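You operate a simulated robot arm through the tools that you are given. There is no shell and no other tool. Be economical: measure what you need, move in short steps, check, and stop when the job is done.

The job below is to be done with a simulated robot arm. You get a single attempt, and the scene is never put back.

## Task
Pile some things up. At the end: one of the beans tins from the counter over the microwave is on the counter by the toaster; the teal tin (marked "COCOA") from the counter over the microwave is on the counter by the toaster, with the red jam jar from there on top of it and the jelly jar on top of that; whatever was shut is shut again. Leave all else as you found it, and nothing knocked over.
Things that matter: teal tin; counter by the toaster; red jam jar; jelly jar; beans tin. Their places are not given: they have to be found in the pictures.

Only the result counts: the job must be done as asked and must still hold three seconds after the hand-in. Knocking over, shifting, dropping, spilling or breaking anything else fails it.

## Robot
A 7-joint arm with a two-finger parallel gripper, fixed in place. Base frame: the origin is at the foot of the arm, x ahead of it, y to its left, z up; the work surface is at about z = 900. Units: mm, degrees, N and s.
Its first joint turns from -166.0 to 166.0 degrees. Payload 4.4 kg.
The TCP is the grasp point between the finger pads, 23 mm short of the fingertips. In the tool frame z runs along the fingers and y along their closing line. The gripper opens to 94 mm. The fingers are 38 mm wide and 10 mm thick; the gripper's body (54 by 96 mm) begins 39 mm behind the TCP.
Orientation is that of the tool frame in the base frame, as [roll, pitch, yaw] about the fixed x, y, z axes, in that order (R = Rz(yaw) Ry(pitch) Rx(roll)). With the fingers straight down and closing along the base's y, the tool's x points along the base's -x, its y along +y and its z along -z.

## Interface
- The arm moves only by the tool play_rows. Its arguments are lists of equal length, an entry for each row: "angular": the turn, a rotation vector about the base's x, y, z in degrees, a list of three; "linear": the shift along the base's x, y, z in mm, a list of three; "gripper": the finger opening in mm, from 0 to 94. In form: {"angular": [[rx, ry, rz], ...], "linear": [[x, y, z], ...], "gripper": [gripper, ...]}. A call has 1 to 20 rows; each row shifts and turns the commanded pose from where the row before left it. A row lasts 0.2 s, in which the tool goes at most 50 mm and 8.6 degrees; a call with a longer step from one row to the next is refused whole, and so is a gripper value outside its range. A pose out of reach is approached as far as the arm can. The call stops where the force on the tool passes 40 N (or 10 N more than at its start, if that is more) or the arm is blocked; 0.2 s more then pass. The fingers move at their own pace (about 72 mm/s each) and stop on an object; they squeeze with about 38 N. The grip force told is the motor's: it shows also when the fingers shut on nothing. Time passes only in rows, and 0.2 s behind the last, so rows that do not move let the fingers close. It gives the time, the measured TCP pose, the force on the tool (base axes), the opening and the grip force at its end, in the units of the frame above (readings bear some noise), and new pictures: "pictures" is both (left out), scene, wrist or none.
- Cameras (640 x 400 px; columns grow to the right, rows downward): "scene" is fixed at [214.6, -503.9, 1637]; the picture's right is [0.83, -0.56, 0.00], its down [-0.25, -0.36, -0.90] and it looks along [0.51, 0.74, -0.43] (base axes); focal length 352 px, centre (320, 200). "wrist" rides on the gripper at [-39, 0, -44] in the tool frame; the picture's right is [0.00, -1.00, 0.00], its down [0.97, 0.00, -0.24] and it looks along [0.24, 0.00, 0.97] (tool axes); focal length 218 px, centre (320, 200).
- pixel_to_xyz(camera, pixels): for up to 12 pixels [column, row] of the newest picture of that camera ("zoom" is the newest enlarged one), the place [x, y, z] in the base frame of the surface seen there, good to about 2 mm, but the place of the scene camera against the robot may be out by one fixed shift of up to 12 mm in any direction. It takes no simulated time.
- inspect(camera, box): a new picture of the part [left, top, right, bottom] of that camera's present view, enlarged. It takes no simulated time.
- close_job(): hands the job in; it is judged then, once.

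Keep the steps short. Do not move on a guess: measure, check each grasp and each placing, and mend mistakes. In all there are 80 turns and 150 pictures (those below and enlarged ones count). Leave the gripper open and the arm clear of the work at the hand-in unless told otherwise, and finish with a single line.

The tools are called after "Call:" as name(argument=value, ...) on one line, values as JSON. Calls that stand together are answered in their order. play_rows: Moves the arm, as the interface text tells. Its arguments: {"type":"object","properties":{"angular":{"type":"array"},"linear":{"type":"array"},"gripper":{"type":"array"},"pictures":{"type":"string","enum":["both","scene","wrist","none"]}},"required":["angular","linear","gripper"]} The other tools are called the same way: pixel_to_xyz (camera, pixels) gives the place of the surface under pixels of a picture; inspect (camera, box) takes an enlarged picture of a part of a camera's view; close_job () hands the job in.

At the start:

```text
t: 0.0
tcp_pos: [546.2, 541.6, 1236.1]
orientation: [-180.0, 0.0, 179.9]
contact_force: [-0.6, 0.4, 0.0]
opening: 93.8
grip_force: 0.0
```

scene: 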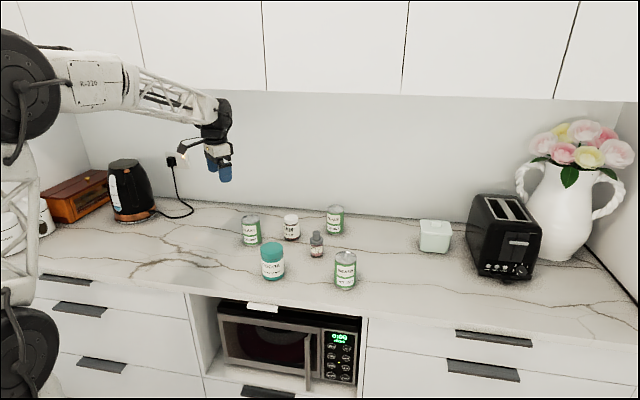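
wrist: 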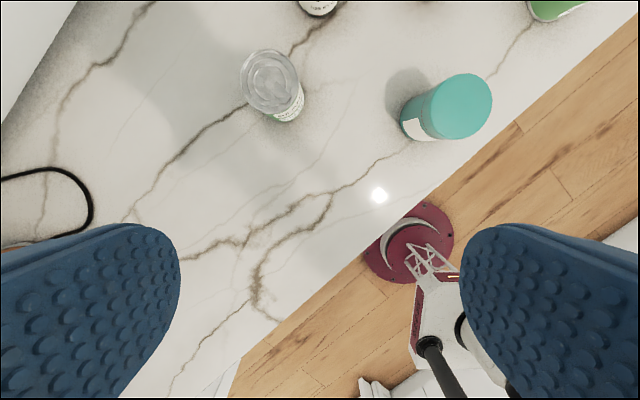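

I see the counter over the microwave with several tins and jars around (240-360, 205-290). I'll enlarge it to read the labels.

Call:
inspect(camera="scene", box=[220, 190, 380, 300])

Call:
inspect(camera="scene", box=[380, 160, 640, 320])

```text
3.64 times, centred on (300, 245) of scene
```

zoom: 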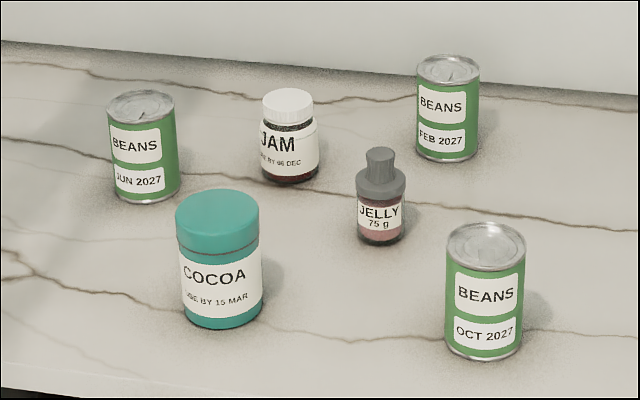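

```text
2.46 times, centred on (510, 240) of scene
```

zoom: 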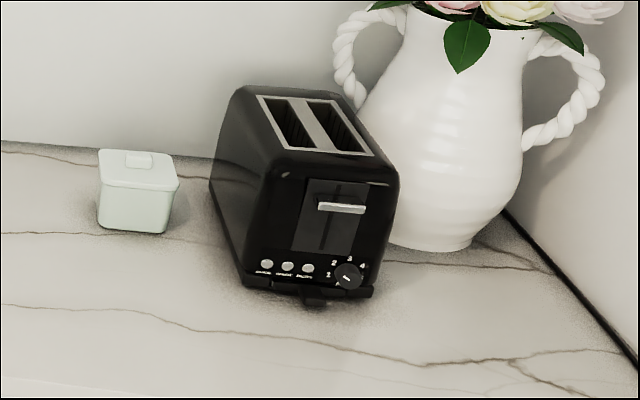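

Found: COCOA at about (272,262), JAM (291,228), JELLY (316,245), BEANS at (251,230), (335,219) and (345,270). The free counter by the toaster is at about (420-480,270-300). I'll measure these.

Call:
pixel_to_xyz(camera="scene", pixels=[[272, 246], [273, 265], [273, 282], [291, 218], [292, 230], [316.5, 232], [317, 246], [345.6, 255], [345, 272], [335, 208], [250.5, 218], [345, 291]])

Call:
pixel_to_xyz(camera="scene", pixels=[[400, 260], [420, 285], [450, 290], [470, 240], [435, 230], [420, 250], [450, 253], [485, 275], [525, 282], [500, 200], [520, 300], [400, 310]])

Call:
inspect(camera="scene", box=[380, 200, 560, 330])

```text
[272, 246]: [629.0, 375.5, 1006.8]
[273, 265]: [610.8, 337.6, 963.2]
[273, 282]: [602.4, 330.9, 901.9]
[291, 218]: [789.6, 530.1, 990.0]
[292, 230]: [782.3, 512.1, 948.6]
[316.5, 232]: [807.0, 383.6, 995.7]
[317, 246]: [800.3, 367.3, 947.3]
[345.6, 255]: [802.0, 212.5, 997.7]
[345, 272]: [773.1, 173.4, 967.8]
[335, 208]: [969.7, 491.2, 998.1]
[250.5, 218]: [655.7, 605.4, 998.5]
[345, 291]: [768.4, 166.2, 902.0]
```

```text
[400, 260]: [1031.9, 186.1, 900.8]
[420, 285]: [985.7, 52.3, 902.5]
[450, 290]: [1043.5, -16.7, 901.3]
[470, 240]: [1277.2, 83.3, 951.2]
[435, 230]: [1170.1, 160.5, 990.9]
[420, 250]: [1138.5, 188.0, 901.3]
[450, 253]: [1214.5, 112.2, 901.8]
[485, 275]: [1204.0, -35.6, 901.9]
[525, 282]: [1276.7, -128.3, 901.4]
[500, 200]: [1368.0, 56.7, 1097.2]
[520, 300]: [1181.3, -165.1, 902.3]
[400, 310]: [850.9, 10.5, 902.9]
```

```text
3.08 times, centred on (470, 265) of scene
```

zoom: 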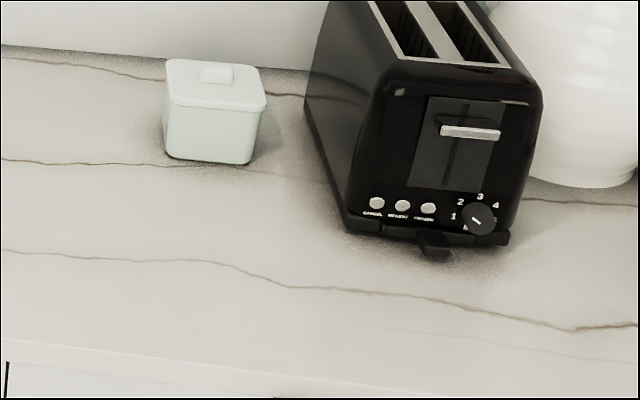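

Now measure the front edge of the counter in the area by the toaster and around the microwave's right side.

Call:
pixel_to_xyz(camera="scene", pixels=[[400, 305], [400, 312], [400, 316], [431, 311], [431, 316], [470, 316], [470, 322], [365, 305], [365, 312], [365, 320], [470, 330], [500, 326]])

Call:
inspect(camera="scene", box=[340, 270, 500, 370])

```text
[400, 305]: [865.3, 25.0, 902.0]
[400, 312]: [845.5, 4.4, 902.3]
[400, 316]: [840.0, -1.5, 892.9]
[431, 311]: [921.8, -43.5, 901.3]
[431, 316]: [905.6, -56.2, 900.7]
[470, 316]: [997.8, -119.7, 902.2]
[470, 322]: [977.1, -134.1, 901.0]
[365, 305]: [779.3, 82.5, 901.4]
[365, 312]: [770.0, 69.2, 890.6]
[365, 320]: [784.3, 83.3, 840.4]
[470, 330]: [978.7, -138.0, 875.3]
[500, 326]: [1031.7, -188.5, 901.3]
```

```text
4.00 times, centred on (420, 320) of scene
```

zoom: 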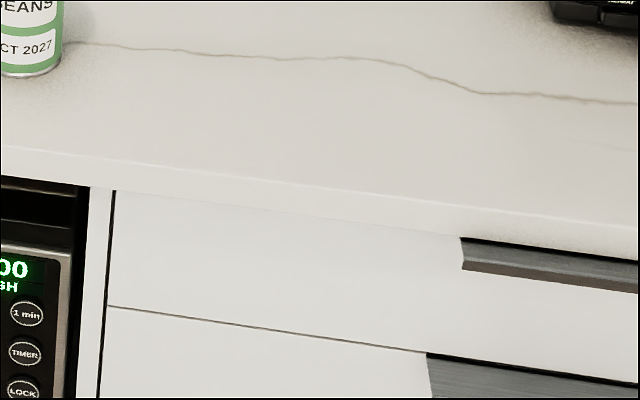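

Edge readings show the counter runs along (0.71,-0.71), with its front edge at x+y≈838. The cabinet right of the microwave starts at about (x-y)/√2≈505. I plan the pile near (940,-20) and the beans near (900,74). First I swing high over the OCT beans tin at about (795,205), turning -45° so that the fingers close across the counter.

Call:
play_rows(angular=[[0, 0, -3.75], [0, 0, -3.75], [0, 0, -3.75], [0, 0, -3.75], [0, 0, -3.75], [0, 0, -3.75], [0, 0, -3.75], [0, 0, -3.75], [0, 0, -3.75], [0, 0, -3.75], [0, 0, -3.75], [0, 0, -3.75]], linear=[[20.5, -28, 0], [20.5, -28, 0], [20.5, -28, 0], [20.5, -28, 0], [20.5, -28, 0], [20.5, -28, 0], [20.5, -28, 0], [20.5, -28, 0], [20.5, -28, 0], [20.5, -28, 0], [20.5, -28, 0], [20.5, -28, 0]], gripper=[94, 94, 94, 94, 94, 94, 94, 94, 94, 94, 94, 94], pictures="both")

```text
t: 2.6
tcp_pos: [789.5, 206.3, 1239.5]
orientation: [180.0, 0.1, 135.0]
contact_force: [0.0, -0.1, 0.5]
opening: 94.0
grip_force: 0.0
```

scene: 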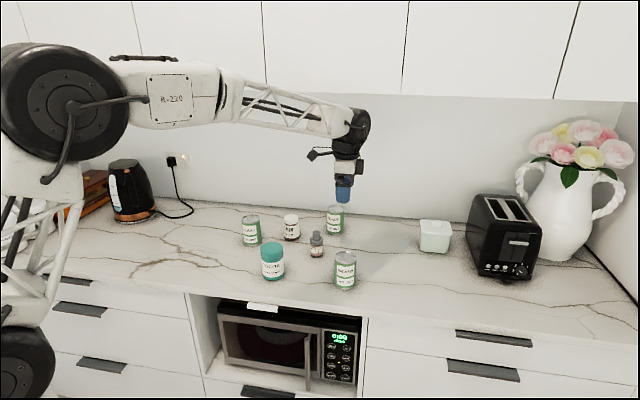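
wrist: 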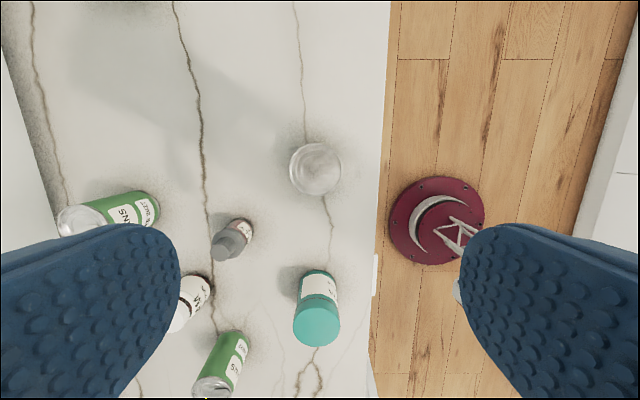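

The wrist view now shows everything: OCT beans top at (316,168), jelly (224,245), cocoa lid (317,322), jam lid (178,318). I'll measure these with the wrist camera.

Call:
pixel_to_xyz(camera="wrist", pixels=[[316, 168], [293, 168], [338, 168], [316, 146], [316, 190], [222, 246], [317, 322], [317, 302], [298, 322], [336, 322], [180, 318], [213, 388]])

Call:
inspect(camera="wrist", box=[160, 130, 380, 360])

```text
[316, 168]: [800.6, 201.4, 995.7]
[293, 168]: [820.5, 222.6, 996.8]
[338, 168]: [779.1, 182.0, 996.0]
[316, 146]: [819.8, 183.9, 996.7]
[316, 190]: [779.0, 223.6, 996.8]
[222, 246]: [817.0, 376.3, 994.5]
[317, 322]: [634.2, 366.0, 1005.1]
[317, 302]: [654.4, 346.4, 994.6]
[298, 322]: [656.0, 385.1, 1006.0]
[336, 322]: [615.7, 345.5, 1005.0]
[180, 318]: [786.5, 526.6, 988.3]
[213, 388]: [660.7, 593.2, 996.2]
```

```text
1.74 times, centred on (270, 245) of wrist
```

zoom: 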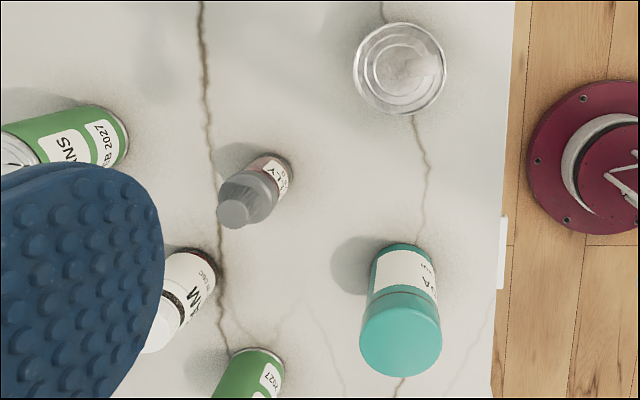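

OCT tin centre is at about (799,203), top at 996, diameter about 69. I'll centre over it and drop to about z=1040, then check.

Call:
play_rows(angular=[[0, 0, 0], [0, 0, 0], [0, 0, 0], [0, 0, 0], [0, 0, 0], [0, 0, 0], [0, 0, 0]], linear=[[9, -3, 0], [0, 0, -40], [0, 0, -40], [0, 0, -40], [0, 0, -40], [0, 0, -40], [0, 0, 0]], gripper=[94, 94, 94, 94, 94, 94, 94], pictures="wrist")

```text
t: 4.2
tcp_pos: [802.0, 206.5, 1037.3]
orientation: [180.0, 0.1, 135.1]
contact_force: [-0.1, -0.1, 0.2]
opening: 93.9
grip_force: 0.1
```

wrist: 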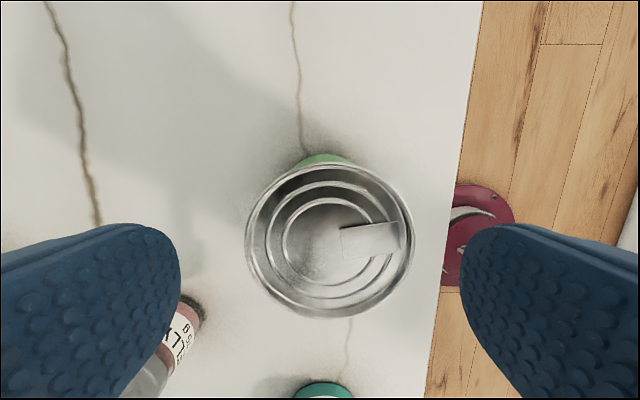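

The tin shows slightly right of centre (330 vs 320). Measure its rim to correct the aim.

Call:
pixel_to_xyz(camera="wrist", pixels=[[250, 240], [409, 240], [329, 173], [329, 310], [329, 240]])

```text
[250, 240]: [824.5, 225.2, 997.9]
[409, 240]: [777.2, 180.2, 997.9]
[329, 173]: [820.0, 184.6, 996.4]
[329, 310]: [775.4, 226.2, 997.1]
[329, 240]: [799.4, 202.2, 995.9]
```

Centre ≈ (799,204). Shift (-2.5,-2.5), lower to about z=946, and close.

Call:
play_rows(angular=[[0, 0, 0], [0, 0, 0], [0, 0, 0], [0, 0, 0], [0, 0, 0], [0, 0, 0], [0, 0, 0], [0, 0, 0], [0, 0, 0]], linear=[[-2.5, -2.5, 0], [0, 0, -25], [0, 0, -25], [0, 0, -22], [0, 0, -20], [0, 0, 0], [0, 0, 0], [0, 0, 0], [0, 0, 0]], gripper=[94, 94, 94, 94, 94, 94, 55, 55, 55], pictures="wrist")

```text
t: 5.4
tcp_pos: [800.9, 201.6, 962.0]
orientation: [179.6, 0.3, 135.0]
contact_force: [1.9, 0.1, 6.0]
opening: 93.8
grip_force: 0.1
stopped in row 5: the force on the tool passed its limit (the readings are from after the stop); the commanded pose is now the measured one
```

wrist: 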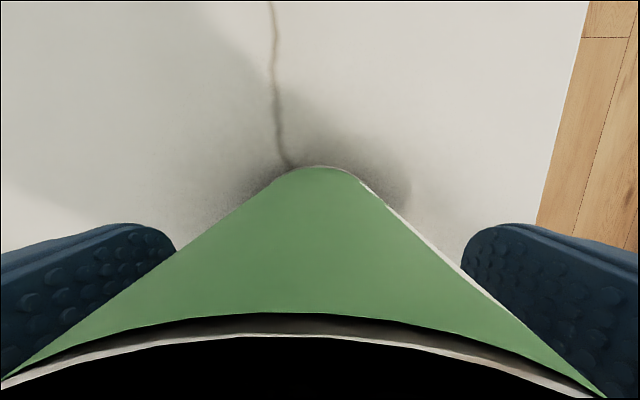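

The palm (39 mm behind the TCP) met the tin's top, so the grip must sit higher. I'll raise 8 mm to about z=970 and close there.

Call:
play_rows(angular=[[0, 0, 0], [0, 0, 0], [0, 0, 0], [0, 0, 0], [0, 0, 0], [0, 0, 0]], linear=[[0, 0, 8], [-1, 1, 0], [0, 0, 0], [0, 0, 0], [0, 0, 0], [0, 0, 0]], gripper=[94, 94, 55, 55, 55, 55], pictures="both")

```text
t: 6.8
tcp_pos: [801.3, 202.5, 968.6]
orientation: [179.5, 0.3, 135.0]
contact_force: [-2.2, 0.3, 3.0]
opening: 67.1
grip_force: 38.1
```

scene: 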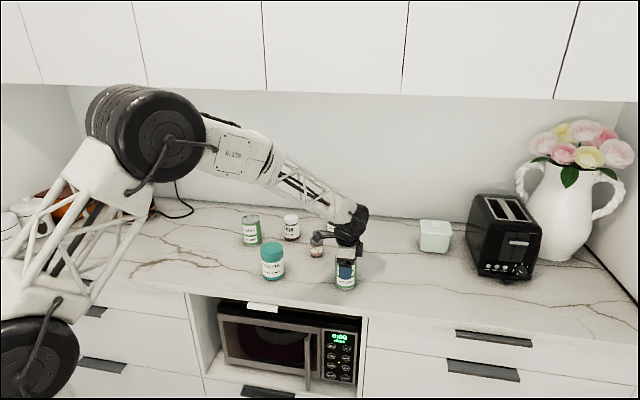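
wrist: 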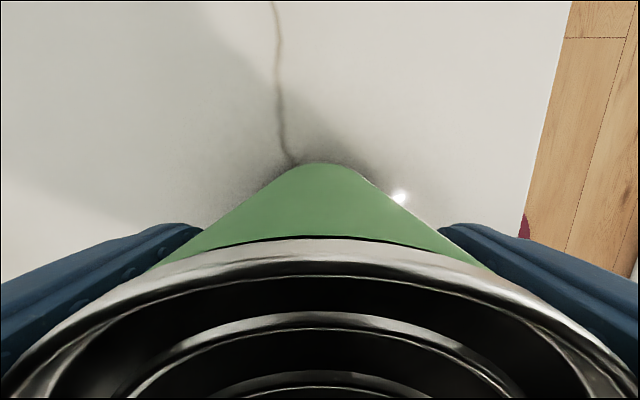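

Gripped (67.1 mm, 38 N). Lift 60, carry to about (902,74), and lower most of the way.

Call:
play_rows(angular=[[0, 0, 0], [0, 0, 0], [0, 0, 0], [0, 0, 0], [0, 0, 0], [0, 0, 0], [0, 0, 0], [0, 0, 0], [0, 0, 0], [0, 0, 0]], linear=[[0, 0, 20], [0, 0, 40], [20, -25.5, 0], [20, -25.5, 0], [20, -25.5, 0], [20, -25.5, 0], [20, -25.5, 0], [0, 0, -25], [0, 0, -20], [0, 0, 0]], gripper=[55, 55, 55, 55, 55, 55, 55, 55, 55, 55], pictures="both")

```text
t: 9.0
tcp_pos: [899.6, 73.2, 983.0]
orientation: [179.7, 0.2, 135.0]
contact_force: [0.0, 0.7, -4.7]
opening: 66.8
grip_force: 37.9
```

scene: 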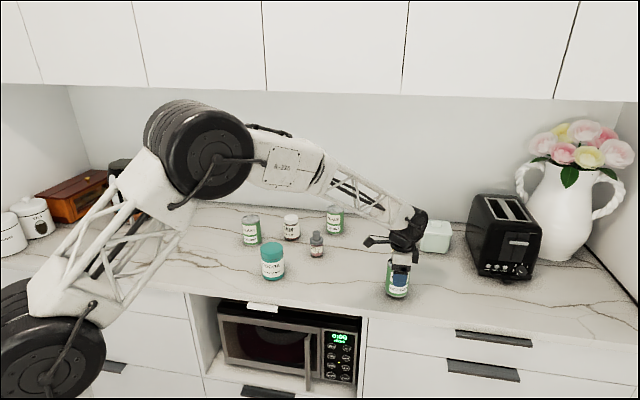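
wrist: 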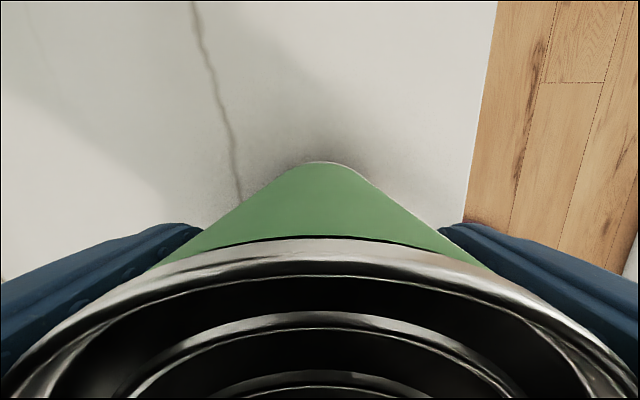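

Held well, about 15 mm up. Lower in small steps until contact shows.

Call:
play_rows(angular=[[0, 0, 0], [0, 0, 0], [0, 0, 0], [0, 0, 0], [0, 0, 0]], linear=[[0, 0, -5], [0, 0, -5], [0, 0, -3], [0, 0, -1.5], [0, 0, 0]], gripper=[55, 55, 55, 55, 55], pictures="none")

```text
t: 10.2
tcp_pos: [902.0, 73.8, 968.2]
orientation: [179.4, 0.3, 135.0]
contact_force: [0.5, -0.7, -2.0]
opening: 67.1
grip_force: 38.1
```

The supported weight dropped (-4.7 to -2 N), so it is just touching. One small step more, then open.

Call:
play_rows(angular=[[0, 0, 0], [0, 0, 0], [0, 0, 0], [0, 0, 0], [0, 0, 0], [0, 0, 0], [0, 0, 0], [0, 0, 0]], linear=[[0, 0, -1], [0, 0, 0], [0, 0, 0], [0, 0, 0], [0, 0, 25], [0, 0, 45], [0, 0, 45], [0, 0, 30]], gripper=[55, 94, 94, 94, 94, 94, 94, 94], pictures="both")

```text
t: 12.0
tcp_pos: [901.5, 72.5, 1116.0]
orientation: [179.6, 0.2, 135.0]
contact_force: [-0.5, 0.2, 0.1]
opening: 94.2
grip_force: 0.0
```

scene: 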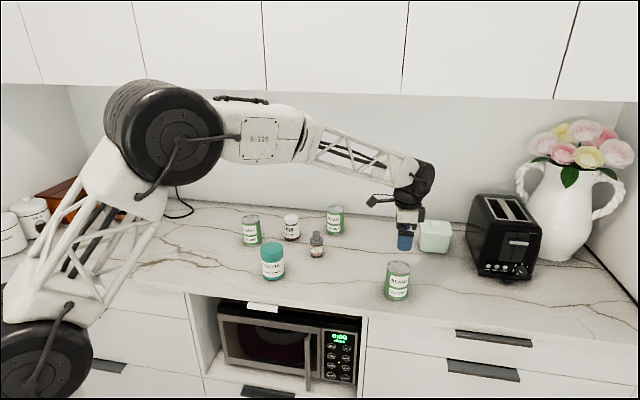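
wrist: 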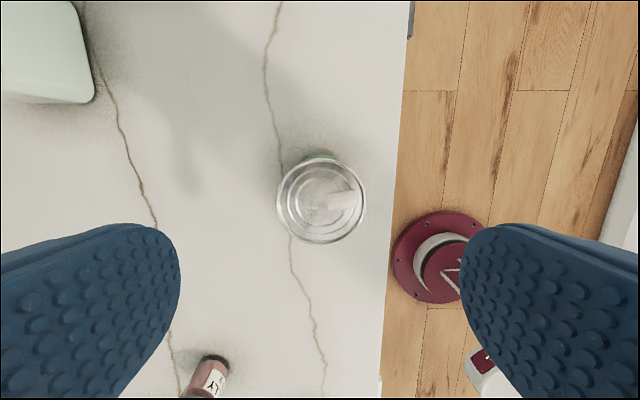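

Beans tin stands upright by itself at (901,73). Now to the cocoa at about (635,366), staying at this height.

Call:
play_rows(angular=[[0, 0, 0], [0, 0, 0], [0, 0, 0], [0, 0, 0], [0, 0, 0], [0, 0, 0], [0, 0, 0], [0, 0, 0], [0, 0, 0], [0, 0, 0], [0, 0, 0]], linear=[[-26.6, 29.3, 0], [-26.6, 29.3, 0], [-26.6, 29.3, 0], [-26.6, 29.3, 0], [-26.6, 29.3, 0], [-26.6, 29.3, 0], [-26.6, 29.3, 0], [-26.6, 29.3, 0], [-26.6, 29.3, 0], [-26.6, 29.3, 0], [0, 0, 0]], gripper=[94, 94, 94, 94, 94, 94, 94, 94, 94, 94, 94], pictures="wrist")

```text
t: 14.4
tcp_pos: [634.8, 372.6, 1112.1]
orientation: [179.6, 0.3, 135.0]
contact_force: [0.0, -0.1, 0.6]
opening: 94.1
grip_force: 0.0
```

wrist: 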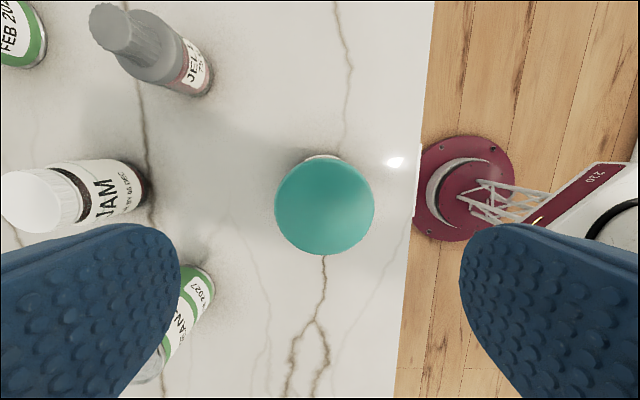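

Lid spans cols 274-376, rows 157-255. Measure its rim, and the jam and jelly visible too.

Call:
pixel_to_xyz(camera="wrist", pixels=[[278, 206], [372, 206], [325, 161], [325, 251], [325, 206], [28, 203], [115, 28]])

```text
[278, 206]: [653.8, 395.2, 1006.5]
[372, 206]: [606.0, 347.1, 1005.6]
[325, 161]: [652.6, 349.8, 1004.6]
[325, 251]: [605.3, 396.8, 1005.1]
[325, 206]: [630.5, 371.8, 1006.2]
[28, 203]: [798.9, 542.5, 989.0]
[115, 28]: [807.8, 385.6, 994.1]
```

Centre (629.5,372), top 1006, diameter ~74. Shift (-5,-0.7) and lower to about z=1040 to check.

Call:
play_rows(angular=[[0, 0, 0], [0, 0, 0], [0, 0, 0], [0, 0, 0]], linear=[[-5, -0.7, 0], [0, 0, -40], [0, 0, -32], [0, 0, 0]], gripper=[94, 94, 94, 94], pictures="wrist")

```text
t: 15.4
tcp_pos: [630.7, 369.7, 1039.0]
orientation: [179.5, 0.3, 134.9]
contact_force: [0.2, -0.4, -0.7]
opening: 93.9
grip_force: 0.0
```

wrist: 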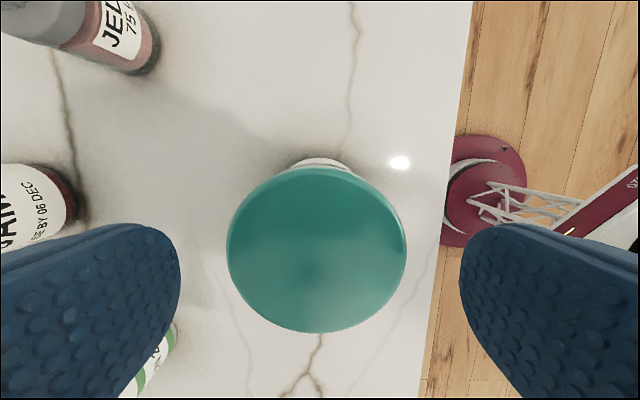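

Well centred (317 vs 320). Lower 63 to z≈976, close.

Call:
play_rows(angular=[[0, 0, 0], [0, 0, 0], [0, 0, 0], [0, 0, 0], [0, 0, 0], [0, 0, 0], [0, 0, 0], [0, 0, 0]], linear=[[0, 0, -25], [0, 0, -20], [0, 0, -18], [0, 0, 0], [0, 0, 0], [0, 0, 0], [0, 0, 0], [0, 0, 0]], gripper=[94, 94, 94, 94, 62, 62, 62, 62], pictures="wrist")

```text
t: 17.2
tcp_pos: [631.4, 368.0, 977.4]
orientation: [179.5, 0.4, 134.9]
contact_force: [0.4, 1.9, 2.8]
opening: 73.6
grip_force: 38.0
```

wrist: 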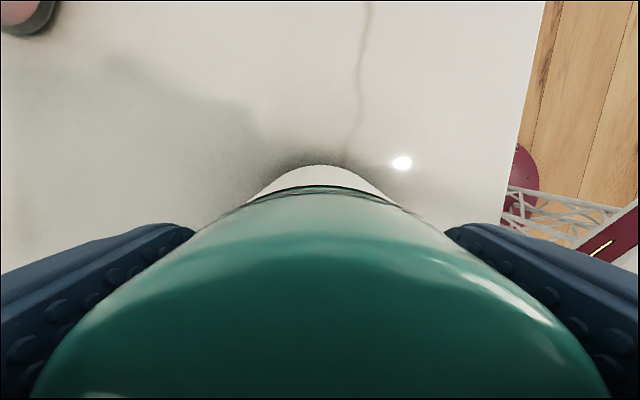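

Gripped (73.6 mm, 38 N). Lift 140 to clear the beans tin, carry to about (944,-18).

Call:
play_rows(angular=[[0, 0, 0], [0, 0, 0], [0, 0, 0], [0, 0, 0], [0, 0, 0], [0, 0, 0], [0, 0, 0], [0, 0, 0], [0, 0, 0], [0, 0, 0], [0, 0, 0], [0, 0, 0], [0, 0, 0], [0, 0, 0], [0, 0, 0], [0, 0, 0], [0, 0, 0], [0, 0, 0]], linear=[[0, 0, 20], [0, 0, 40], [0, 0, 40], [0, 0, 40], [24, -29.8, 0], [24, -29.8, 0], [24, -29.8, 0], [24, -29.8, 0], [24, -29.8, 0], [24, -29.8, 0], [24, -29.8, 0], [24, -29.8, 0], [24, -29.8, 0], [24, -29.8, 0], [24, -29.8, 0], [24, -29.8, 0], [24, -29.8, 0], [0, 0, 0]], gripper=[62, 62, 62, 62, 62, 62, 62, 62, 62, 62, 62, 62, 62, 62, 62, 62, 62, 62], pictures="both")

```text
t: 21.0
tcp_pos: [943.3, -21.0, 1118.5]
orientation: [179.6, 0.3, 135.0]
contact_force: [0.0, 0.1, -2.2]
opening: 73.5
grip_force: 38.0
```

scene: 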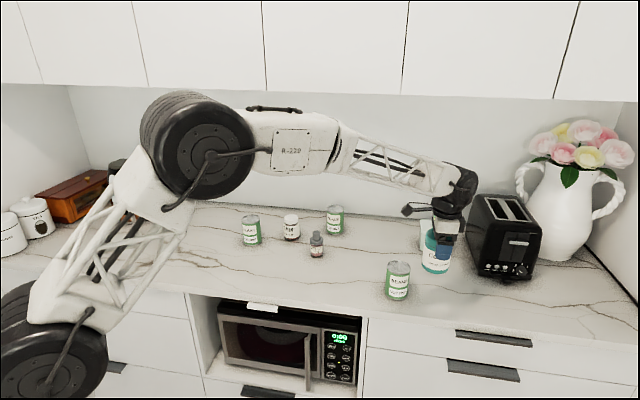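
wrist: 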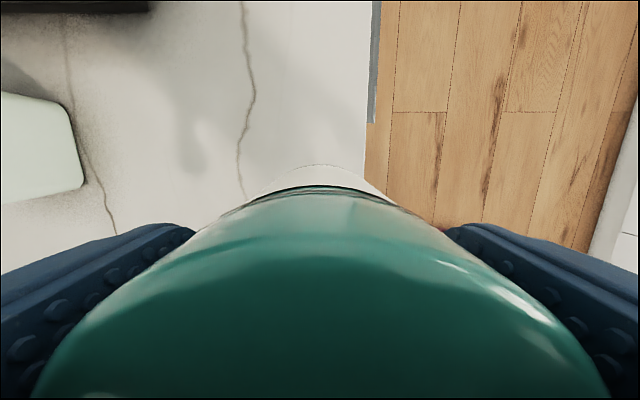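

Cocoa held. Lower 130, then small steps to contact.

Call:
play_rows(angular=[[0, 0, 0], [0, 0, 0], [0, 0, 0], [0, 0, 0], [0, 0, 0], [0, 0, 0], [0, 0, 0], [0, 0, 0]], linear=[[0, 0, -35], [0, 0, -35], [0, 0, -30], [0, 0, -20], [0, 0, -10], [0, 0, -5], [0, 0, -2], [0, 0, 0]], gripper=[62, 62, 62, 62, 62, 62, 62, 62], pictures="none")

```text
t: 22.8
tcp_pos: [943.0, -21.2, 979.3]
orientation: [179.7, 0.3, 135.0]
contact_force: [-0.2, -0.5, -2.5]
opening: 73.5
grip_force: 37.5
```

Still carrying the full weight (-2.5 N). Step down 1.5, then 1.

Call:
play_rows(angular=[[0, 0, 0], [0, 0, 0], [0, 0, 0]], linear=[[0, 0, -1.5], [0, 0, -1], [0, 0, 0]], gripper=[62, 62, 62], pictures="none")

```text
t: 23.6
tcp_pos: [940.8, -19.9, 978.0]
orientation: [179.4, 0.3, 134.9]
contact_force: [-1.0, 0.2, -2.6]
opening: 73.3
grip_force: 38.1
```

Call:
play_rows(angular=[[0, 0, 0], [0, 0, 0], [0, 0, 0]], linear=[[0, 0, -1], [0, 0, -1], [0, 0, 0]], gripper=[62, 62, 62], pictures="both")

```text
t: 24.4
tcp_pos: [940.4, -20.6, 978.5]
orientation: [179.4, 0.4, 135.0]
contact_force: [7.8, 0.5, 20.3]
opening: 73.6
grip_force: 38.2
```

scene: 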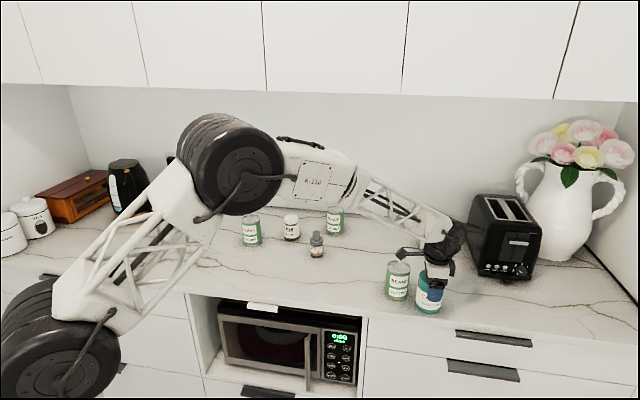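
wrist: 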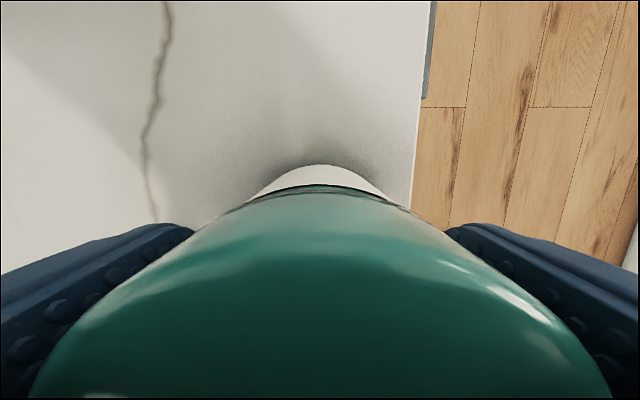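

Firm contact (20 N). Ease up 1 mm, open, and rise 150.

Call:
play_rows(angular=[[0, 0, 0], [0, 0, 0], [0, 0, 0], [0, 0, 0], [0, 0, 0], [0, 0, 0], [0, 0, 0], [0, 0, 0], [0, 0, 0]], linear=[[0, 0, 1], [0, 0, 0], [0, 0, 0], [0, 0, 0], [0, 0, 25], [0, 0, 45], [0, 0, 45], [0, 0, 40], [0, 0, 0]], gripper=[62, 94, 94, 94, 94, 94, 94, 94, 94], pictures="both")

```text
t: 26.4
tcp_pos: [940.0, -15.6, 1129.8]
orientation: [179.6, 0.2, 134.9]
contact_force: [-0.5, 0.7, 0.6]
opening: 94.1
grip_force: 0.0
```

scene: 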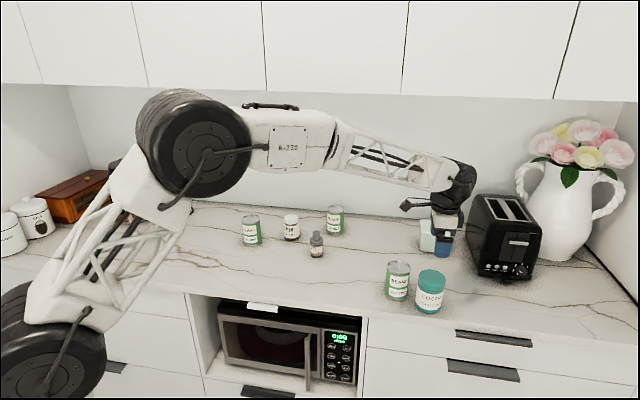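
wrist: 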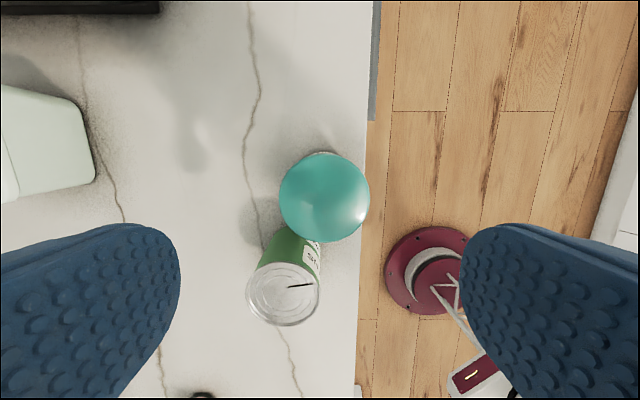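

Cocoa stands. Measure its lid's centre (324,196) now for stacking.

Call:
pixel_to_xyz(camera="wrist", pixels=[[283, 196], [365, 196], [324, 157], [324, 236], [324, 196]])

```text
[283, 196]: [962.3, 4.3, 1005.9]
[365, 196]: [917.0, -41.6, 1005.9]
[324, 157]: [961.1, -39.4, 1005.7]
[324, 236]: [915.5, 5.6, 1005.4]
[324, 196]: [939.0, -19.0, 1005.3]
```

Cocoa lid centre is (939,-18), top 1006. Now over to the jam at about (790,532).

Call:
play_rows(angular=[[0, 0, 0], [0, 0, 0], [0, 0, 0], [0, 0, 0], [0, 0, 0], [0, 0, 0], [0, 0, 0], [0, 0, 0], [0, 0, 0], [0, 0, 0], [0, 0, 0], [0, 0, 0], [0, 0, 0], [0, 0, 0], [0, 0, 0]], linear=[[-10.7, 39.2, 0], [-10.7, 39.2, 0], [-10.7, 39.2, 0], [-10.7, 39.2, 0], [-10.7, 39.2, 0], [-10.7, 39.2, 0], [-10.7, 39.2, 0], [-10.7, 39.2, 0], [-10.7, 39.2, 0], [-10.7, 39.2, 0], [-10.7, 39.2, 0], [-10.7, 39.2, 0], [-10.7, 39.2, 0], [-10.7, 39.2, 0], [0, 0, 0]], gripper=[94, 94, 94, 94, 94, 94, 94, 94, 94, 94, 94, 94, 94, 94, 94], pictures="wrist")

```text
t: 29.6
tcp_pos: [791.0, 529.6, 1135.0]
orientation: [179.4, 0.3, 135.1]
contact_force: [-0.1, 0.0, -0.1]
opening: 94.2
grip_force: 0.1
```

wrist: 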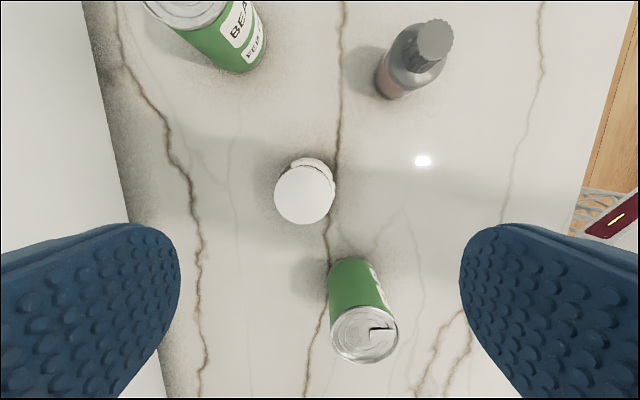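

Call:
pixel_to_xyz(camera="wrist", pixels=[[278, 194], [331, 194], [304, 168], [304, 220], [304, 194], [435, 38], [425, 38], [445, 38], [435, 28], [435, 48]])

Call:
inspect(camera="wrist", box=[250, 0, 470, 240])

```text
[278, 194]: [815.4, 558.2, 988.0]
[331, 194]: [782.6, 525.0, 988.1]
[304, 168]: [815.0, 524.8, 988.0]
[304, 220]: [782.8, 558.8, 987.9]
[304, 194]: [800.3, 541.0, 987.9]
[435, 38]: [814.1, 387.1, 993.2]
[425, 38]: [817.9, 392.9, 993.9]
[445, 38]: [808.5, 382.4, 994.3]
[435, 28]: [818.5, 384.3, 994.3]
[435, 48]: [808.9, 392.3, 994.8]
```

```text
1.67 times, centred on (360, 120) of wrist
```

zoom: 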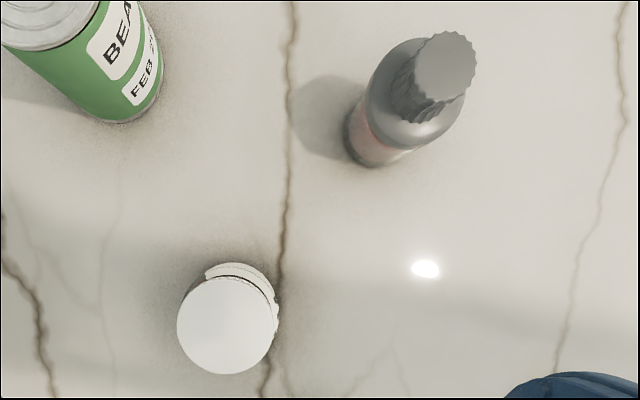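

Jam lid centre (799,541.5), top 988. Shift (8,12) and lower to about 1025, check.

Call:
play_rows(angular=[[0, 0, 0], [0, 0, 0], [0, 0, 0], [0, 0, 0], [0, 0, 0]], linear=[[8, 12, 0], [0, 0, -40], [0, 0, -40], [0, 0, -25], [0, 0, 0]], gripper=[94, 94, 94, 94, 94], pictures="wrist")

```text
t: 30.8
tcp_pos: [799.1, 538.2, 1029.3]
orientation: [179.5, 0.4, 135.0]
contact_force: [0.4, 0.5, 0.5]
opening: 93.9
grip_force: 0.1
```

wrist: 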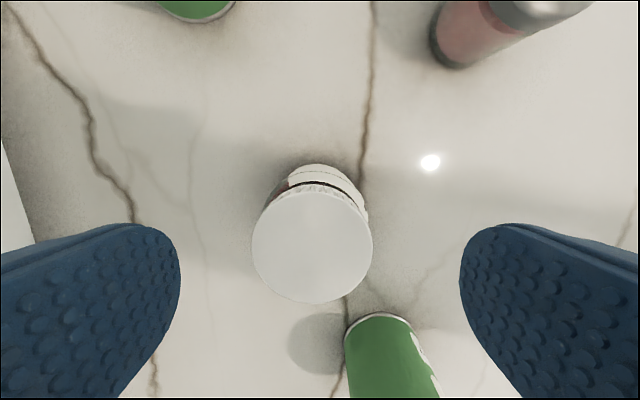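

Call:
pixel_to_xyz(camera="wrist", pixels=[[256, 246], [369, 246], [312, 187], [312, 299], [312, 243]])

```text
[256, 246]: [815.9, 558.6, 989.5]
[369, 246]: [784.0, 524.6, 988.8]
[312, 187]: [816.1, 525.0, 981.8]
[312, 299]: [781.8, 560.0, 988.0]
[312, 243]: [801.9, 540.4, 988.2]
```

Jam centre (799.7,541.8). Shift (1,3), lower 72 to about 957, close.

Call:
play_rows(angular=[[0, 0, 0], [0, 0, 0], [0, 0, 0], [0, 0, 0], [0, 0, 0], [0, 0, 0], [0, 0, 0], [0, 0, 0], [0, 0, 0], [0, 0, 0]], linear=[[1, 3, 0], [0, 0, -25], [0, 0, -25], [0, 0, -20], [0, 0, 0], [0, 0, 0], [0, 0, 0], [0, 0, 0], [0, 0, 0], [0, 0, 0]], gripper=[94, 94, 94, 94, 94, 45, 45, 45, 45, 45], pictures="wrist")

```text
t: 33.0
tcp_pos: [801.3, 542.8, 957.8]
orientation: [179.6, 0.3, 135.0]
contact_force: [-1.0, -0.9, 0.8]
opening: 61.4
grip_force: 37.6
```

wrist: 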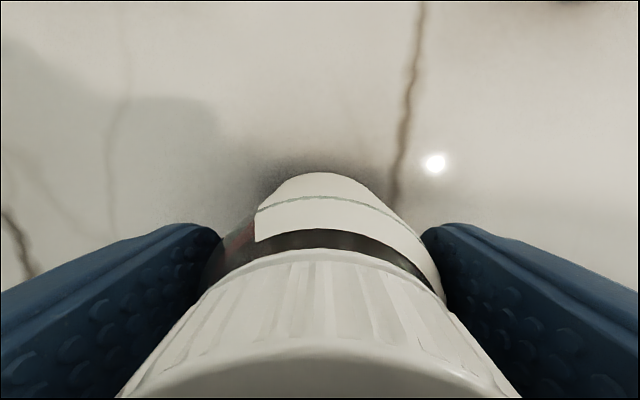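

Gripped (61.4 mm). Lift 160, carry to above the cocoa (939,-18).

Call:
play_rows(angular=[[0, 0, 0], [0, 0, 0], [0, 0, 0], [0, 0, 0], [0, 0, 0], [0, 0, 0], [0, 0, 0], [0, 0, 0], [0, 0, 0], [0, 0, 0], [0, 0, 0], [0, 0, 0], [0, 0, 0], [0, 0, 0], [0, 0, 0], [0, 0, 0], [0, 0, 0], [0, 0, 0], [0, 0, 0], [0, 0, 0]], linear=[[0, 0, 20], [0, 0, 50], [0, 0, 50], [0, 0, 40], [9.2, -37.4, 0], [9.2, -37.4, 0], [9.2, -37.4, 0], [9.2, -37.4, 0], [9.2, -37.4, 0], [9.2, -37.4, 0], [9.2, -37.4, 0], [9.2, -37.4, 0], [9.2, -37.4, 0], [9.2, -37.4, 0], [9.2, -37.4, 0], [9.2, -37.4, 0], [9.2, -37.4, 0], [9.2, -37.4, 0], [9.2, -37.4, 0], [0, 0, 0]], gripper=[45, 45, 45, 45, 45, 45, 45, 45, 45, 45, 45, 45, 45, 45, 45, 45, 45, 45, 45, 45], pictures="both")

```text
t: 37.2
tcp_pos: [938.9, -17.9, 1117.6]
orientation: [179.6, 0.2, 135.0]
contact_force: [0.2, 0.2, -4.0]
opening: 61.4
grip_force: 38.2
```

scene: 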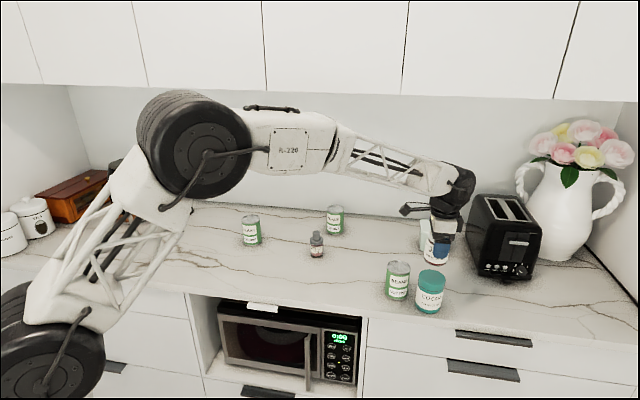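
wrist: 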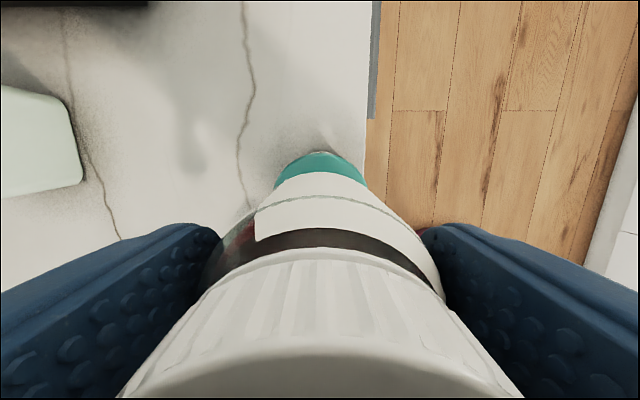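

Aligned over the teal lid. Lower 48, then feel with a small step.

Call:
play_rows(angular=[[0, 0, 0], [0, 0, 0], [0, 0, 0], [0, 0, 0], [0, 0, 0], [0, 0, 0]], linear=[[0, 0, -20], [0, 0, -15], [0, 0, -10], [0, 0, -5], [0, 0, -3], [0, 0, 0]], gripper=[45, 45, 45, 45, 45, 45], pictures="both")

```text
t: 38.6
tcp_pos: [939.2, -18.2, 1064.5]
orientation: [179.6, 0.3, 135.0]
contact_force: [0.2, -0.4, -3.3]
opening: 61.4
grip_force: 38.2
```

scene: 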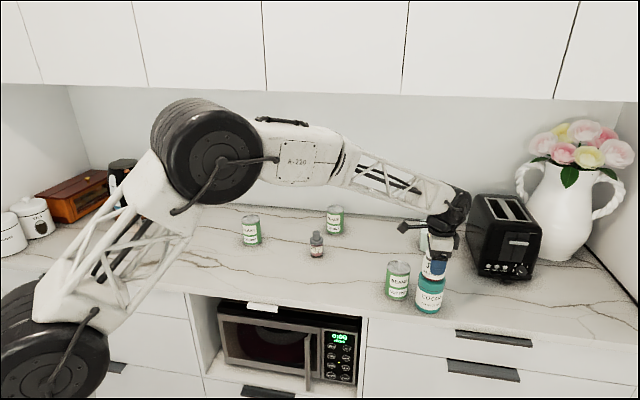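
wrist: 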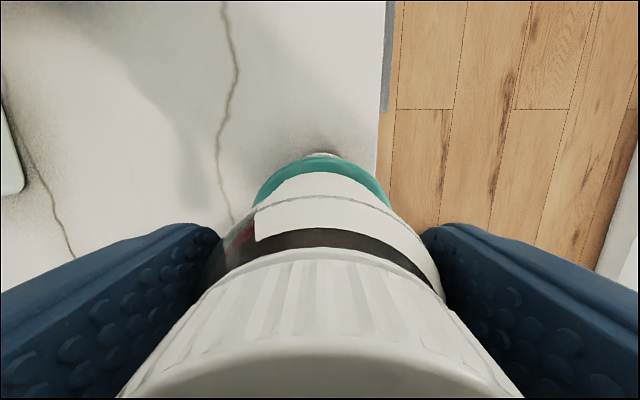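

Still hanging (-3.3 N). Down in 1 mm steps.

Call:
play_rows(angular=[[0, 0, 0], [0, 0, 0], [0, 0, 0]], linear=[[0, 0, -1], [0, 0, -1], [0, 0, 0]], gripper=[45, 45, 45], pictures="none")

```text
t: 39.4
tcp_pos: [939.2, -17.3, 1063.3]
orientation: [179.5, 0.4, 135.0]
contact_force: [-0.6, 0.5, 2.4]
opening: 61.5
grip_force: 38.0
```

Contact (+2.4 N). Open and rise 120, then check.

Call:
play_rows(angular=[[0, 0, 0], [0, 0, 0], [0, 0, 0], [0, 0, 0], [0, 0, 0], [0, 0, 0], [0, 0, 0], [0, 0, 0]], linear=[[0, 0, 0], [0, 0, 0], [0, 0, 0], [0, 0, 15], [0, 0, 35], [0, 0, 40], [0, 0, 40], [0, 0, 0]], gripper=[94, 94, 94, 94, 94, 94, 94, 94], pictures="both")

```text
t: 41.2
tcp_pos: [940.8, -15.8, 1195.1]
orientation: [179.5, 0.3, 135.0]
contact_force: [0.2, -0.6, 0.6]
opening: 94.1
grip_force: 0.1
```

scene: 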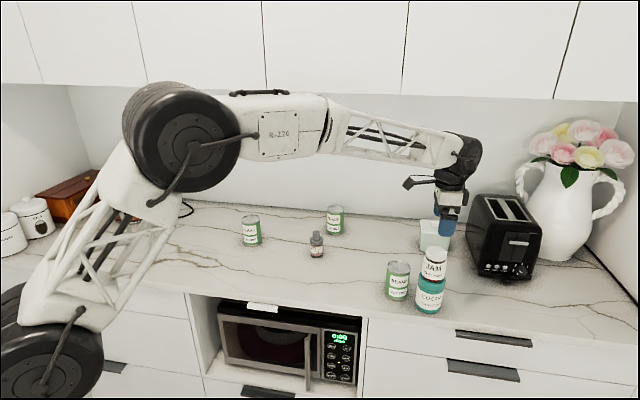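
wrist: 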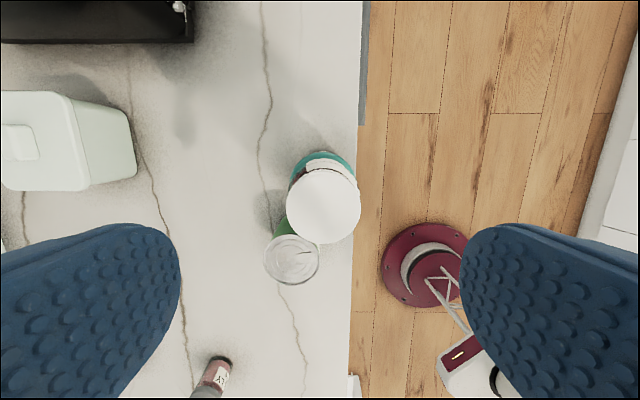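

Call:
pixel_to_xyz(camera="wrist", pixels=[[290, 206], [357, 206], [324, 174], [324, 239], [324, 206]])

Call:
inspect(camera="scene", box=[370, 220, 490, 330])

```text
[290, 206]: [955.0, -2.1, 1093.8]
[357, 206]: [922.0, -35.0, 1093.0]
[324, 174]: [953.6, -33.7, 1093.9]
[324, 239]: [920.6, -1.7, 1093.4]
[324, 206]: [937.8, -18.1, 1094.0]
```

```text
3.64 times, centred on (430, 275) of scene
```

zoom: 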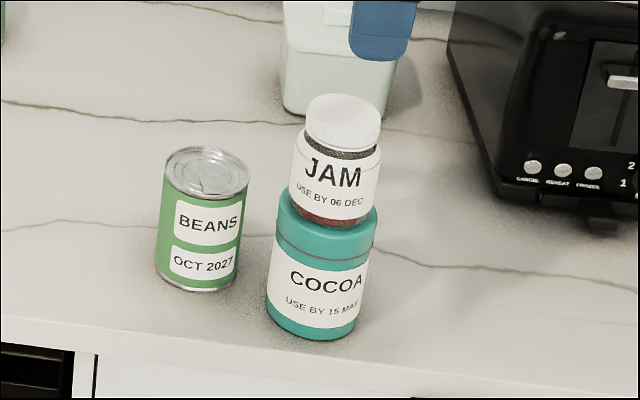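

Stack is good: jam lid centre (938,-18), top 1094. Now to the jelly at (813,388), lowering to ~1105 at the end; and a close look at the jelly's shape.

Call:
play_rows(angular=[[0, 0, 0], [0, 0, 0], [0, 0, 0], [0, 0, 0], [0, 0, 0], [0, 0, 0], [0, 0, 0], [0, 0, 0], [0, 0, 0], [0, 0, 0], [0, 0, 0], [0, 0, 0], [0, 0, 0], [0, 0, 0]], linear=[[-11.5, 36.7, 0], [-11.5, 36.7, 0], [-11.5, 36.7, 0], [-11.5, 36.7, 0], [-11.5, 36.7, 0], [-11.5, 36.7, 0], [-11.5, 36.7, 0], [-11.5, 36.7, 0], [-11.5, 36.7, 0], [-11.5, 36.7, 0], [-11.5, 36.7, 0], [0, 0, -45], [0, 0, -45], [0, 0, 0]], gripper=[94, 94, 94, 94, 94, 94, 94, 94, 94, 94, 94, 94, 94, 94], pictures="wrist")

Call:
inspect(camera="scene", box=[290, 220, 346, 265])

```text
t: 44.2
tcp_pos: [813.6, 388.1, 1103.4]
orientation: [179.4, 0.2, 134.9]
contact_force: [0.0, 0.0, -0.1]
opening: 94.0
grip_force: 0.0
```

wrist: 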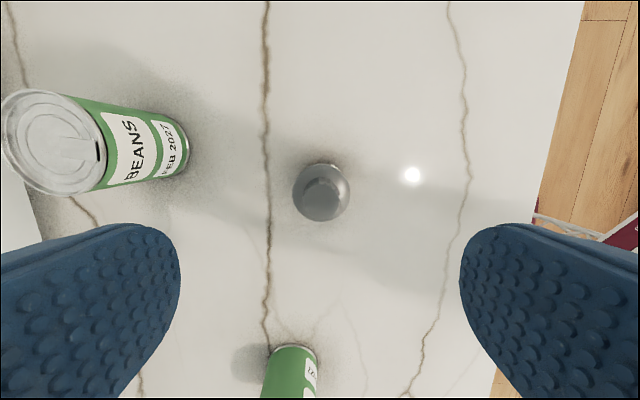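

```text
8.89 times, centred on (318, 242) of scene
```

zoom: 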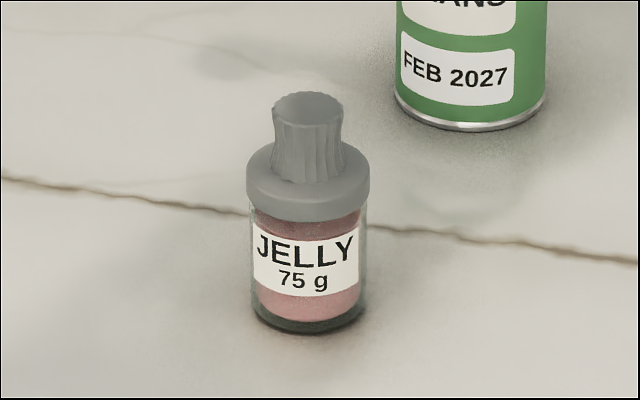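

The jelly has a wide lid disc (z≈953-968) with a knob above; at TCP≈961 the pads grip the disc. Measure its centre.

Call:
pixel_to_xyz(camera="wrist", pixels=[[296, 193], [346, 193], [321, 168], [321, 217], [323, 200]])

Call:
inspect(camera="wrist", box=[280, 150, 360, 235])

```text
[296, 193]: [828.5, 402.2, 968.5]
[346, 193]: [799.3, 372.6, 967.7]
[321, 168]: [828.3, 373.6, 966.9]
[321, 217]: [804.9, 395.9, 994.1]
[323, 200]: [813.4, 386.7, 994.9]
```

```text
4.71 times, centred on (320, 192) of wrist
```

zoom: 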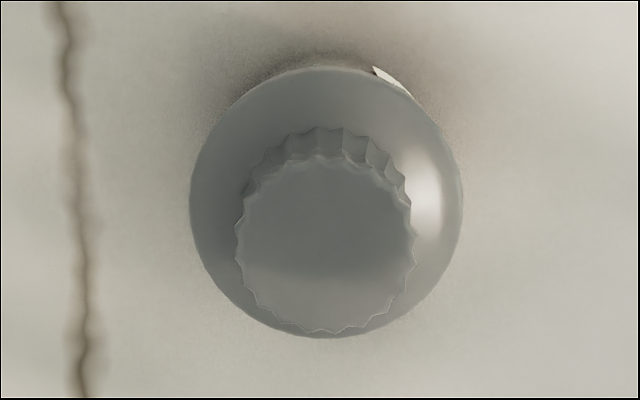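

Centre (813.6,387.6) — already aligned. Lower 141 to about 962, close.

Call:
play_rows(angular=[[0, 0, 0], [0, 0, 0], [0, 0, 0], [0, 0, 0], [0, 0, 0], [0, 0, 0], [0, 0, 0], [0, 0, 0], [0, 0, 0], [0, 0, 0], [0, 0, 0]], linear=[[0, 0, -40], [0, 0, -40], [0, 0, -30], [0, 0, -20], [0, 0, -11], [0, 0, 0], [0, 0, 0], [0, 0, 0], [0, 0, 0], [0, 0, 0], [0, 0, 0]], gripper=[94, 94, 94, 94, 94, 94, 40, 40, 40, 40, 40], pictures="both")

```text
t: 46.6
tcp_pos: [813.4, 385.3, 961.9]
orientation: [179.4, 0.4, 134.9]
contact_force: [-0.1, -1.7, 1.0]
opening: 46.8
grip_force: 38.3
```

scene: 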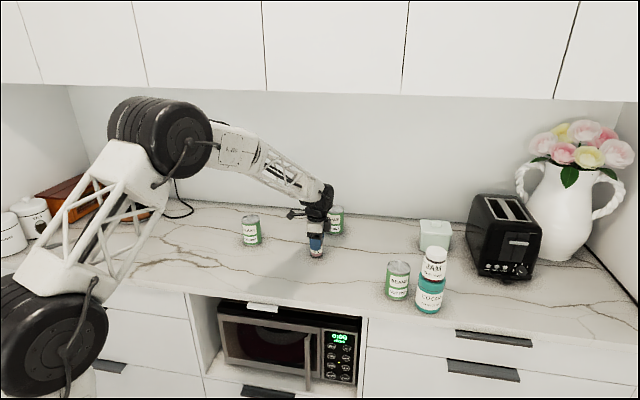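
wrist: 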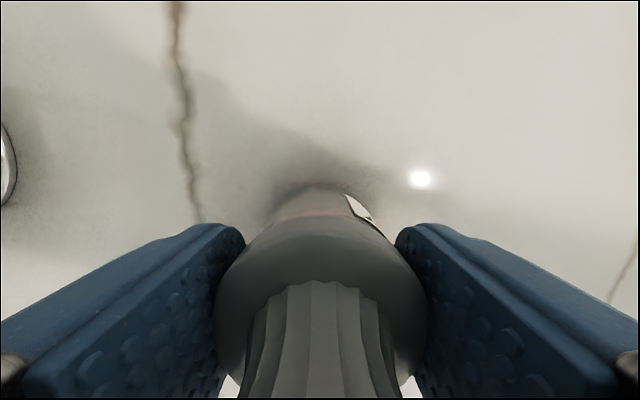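

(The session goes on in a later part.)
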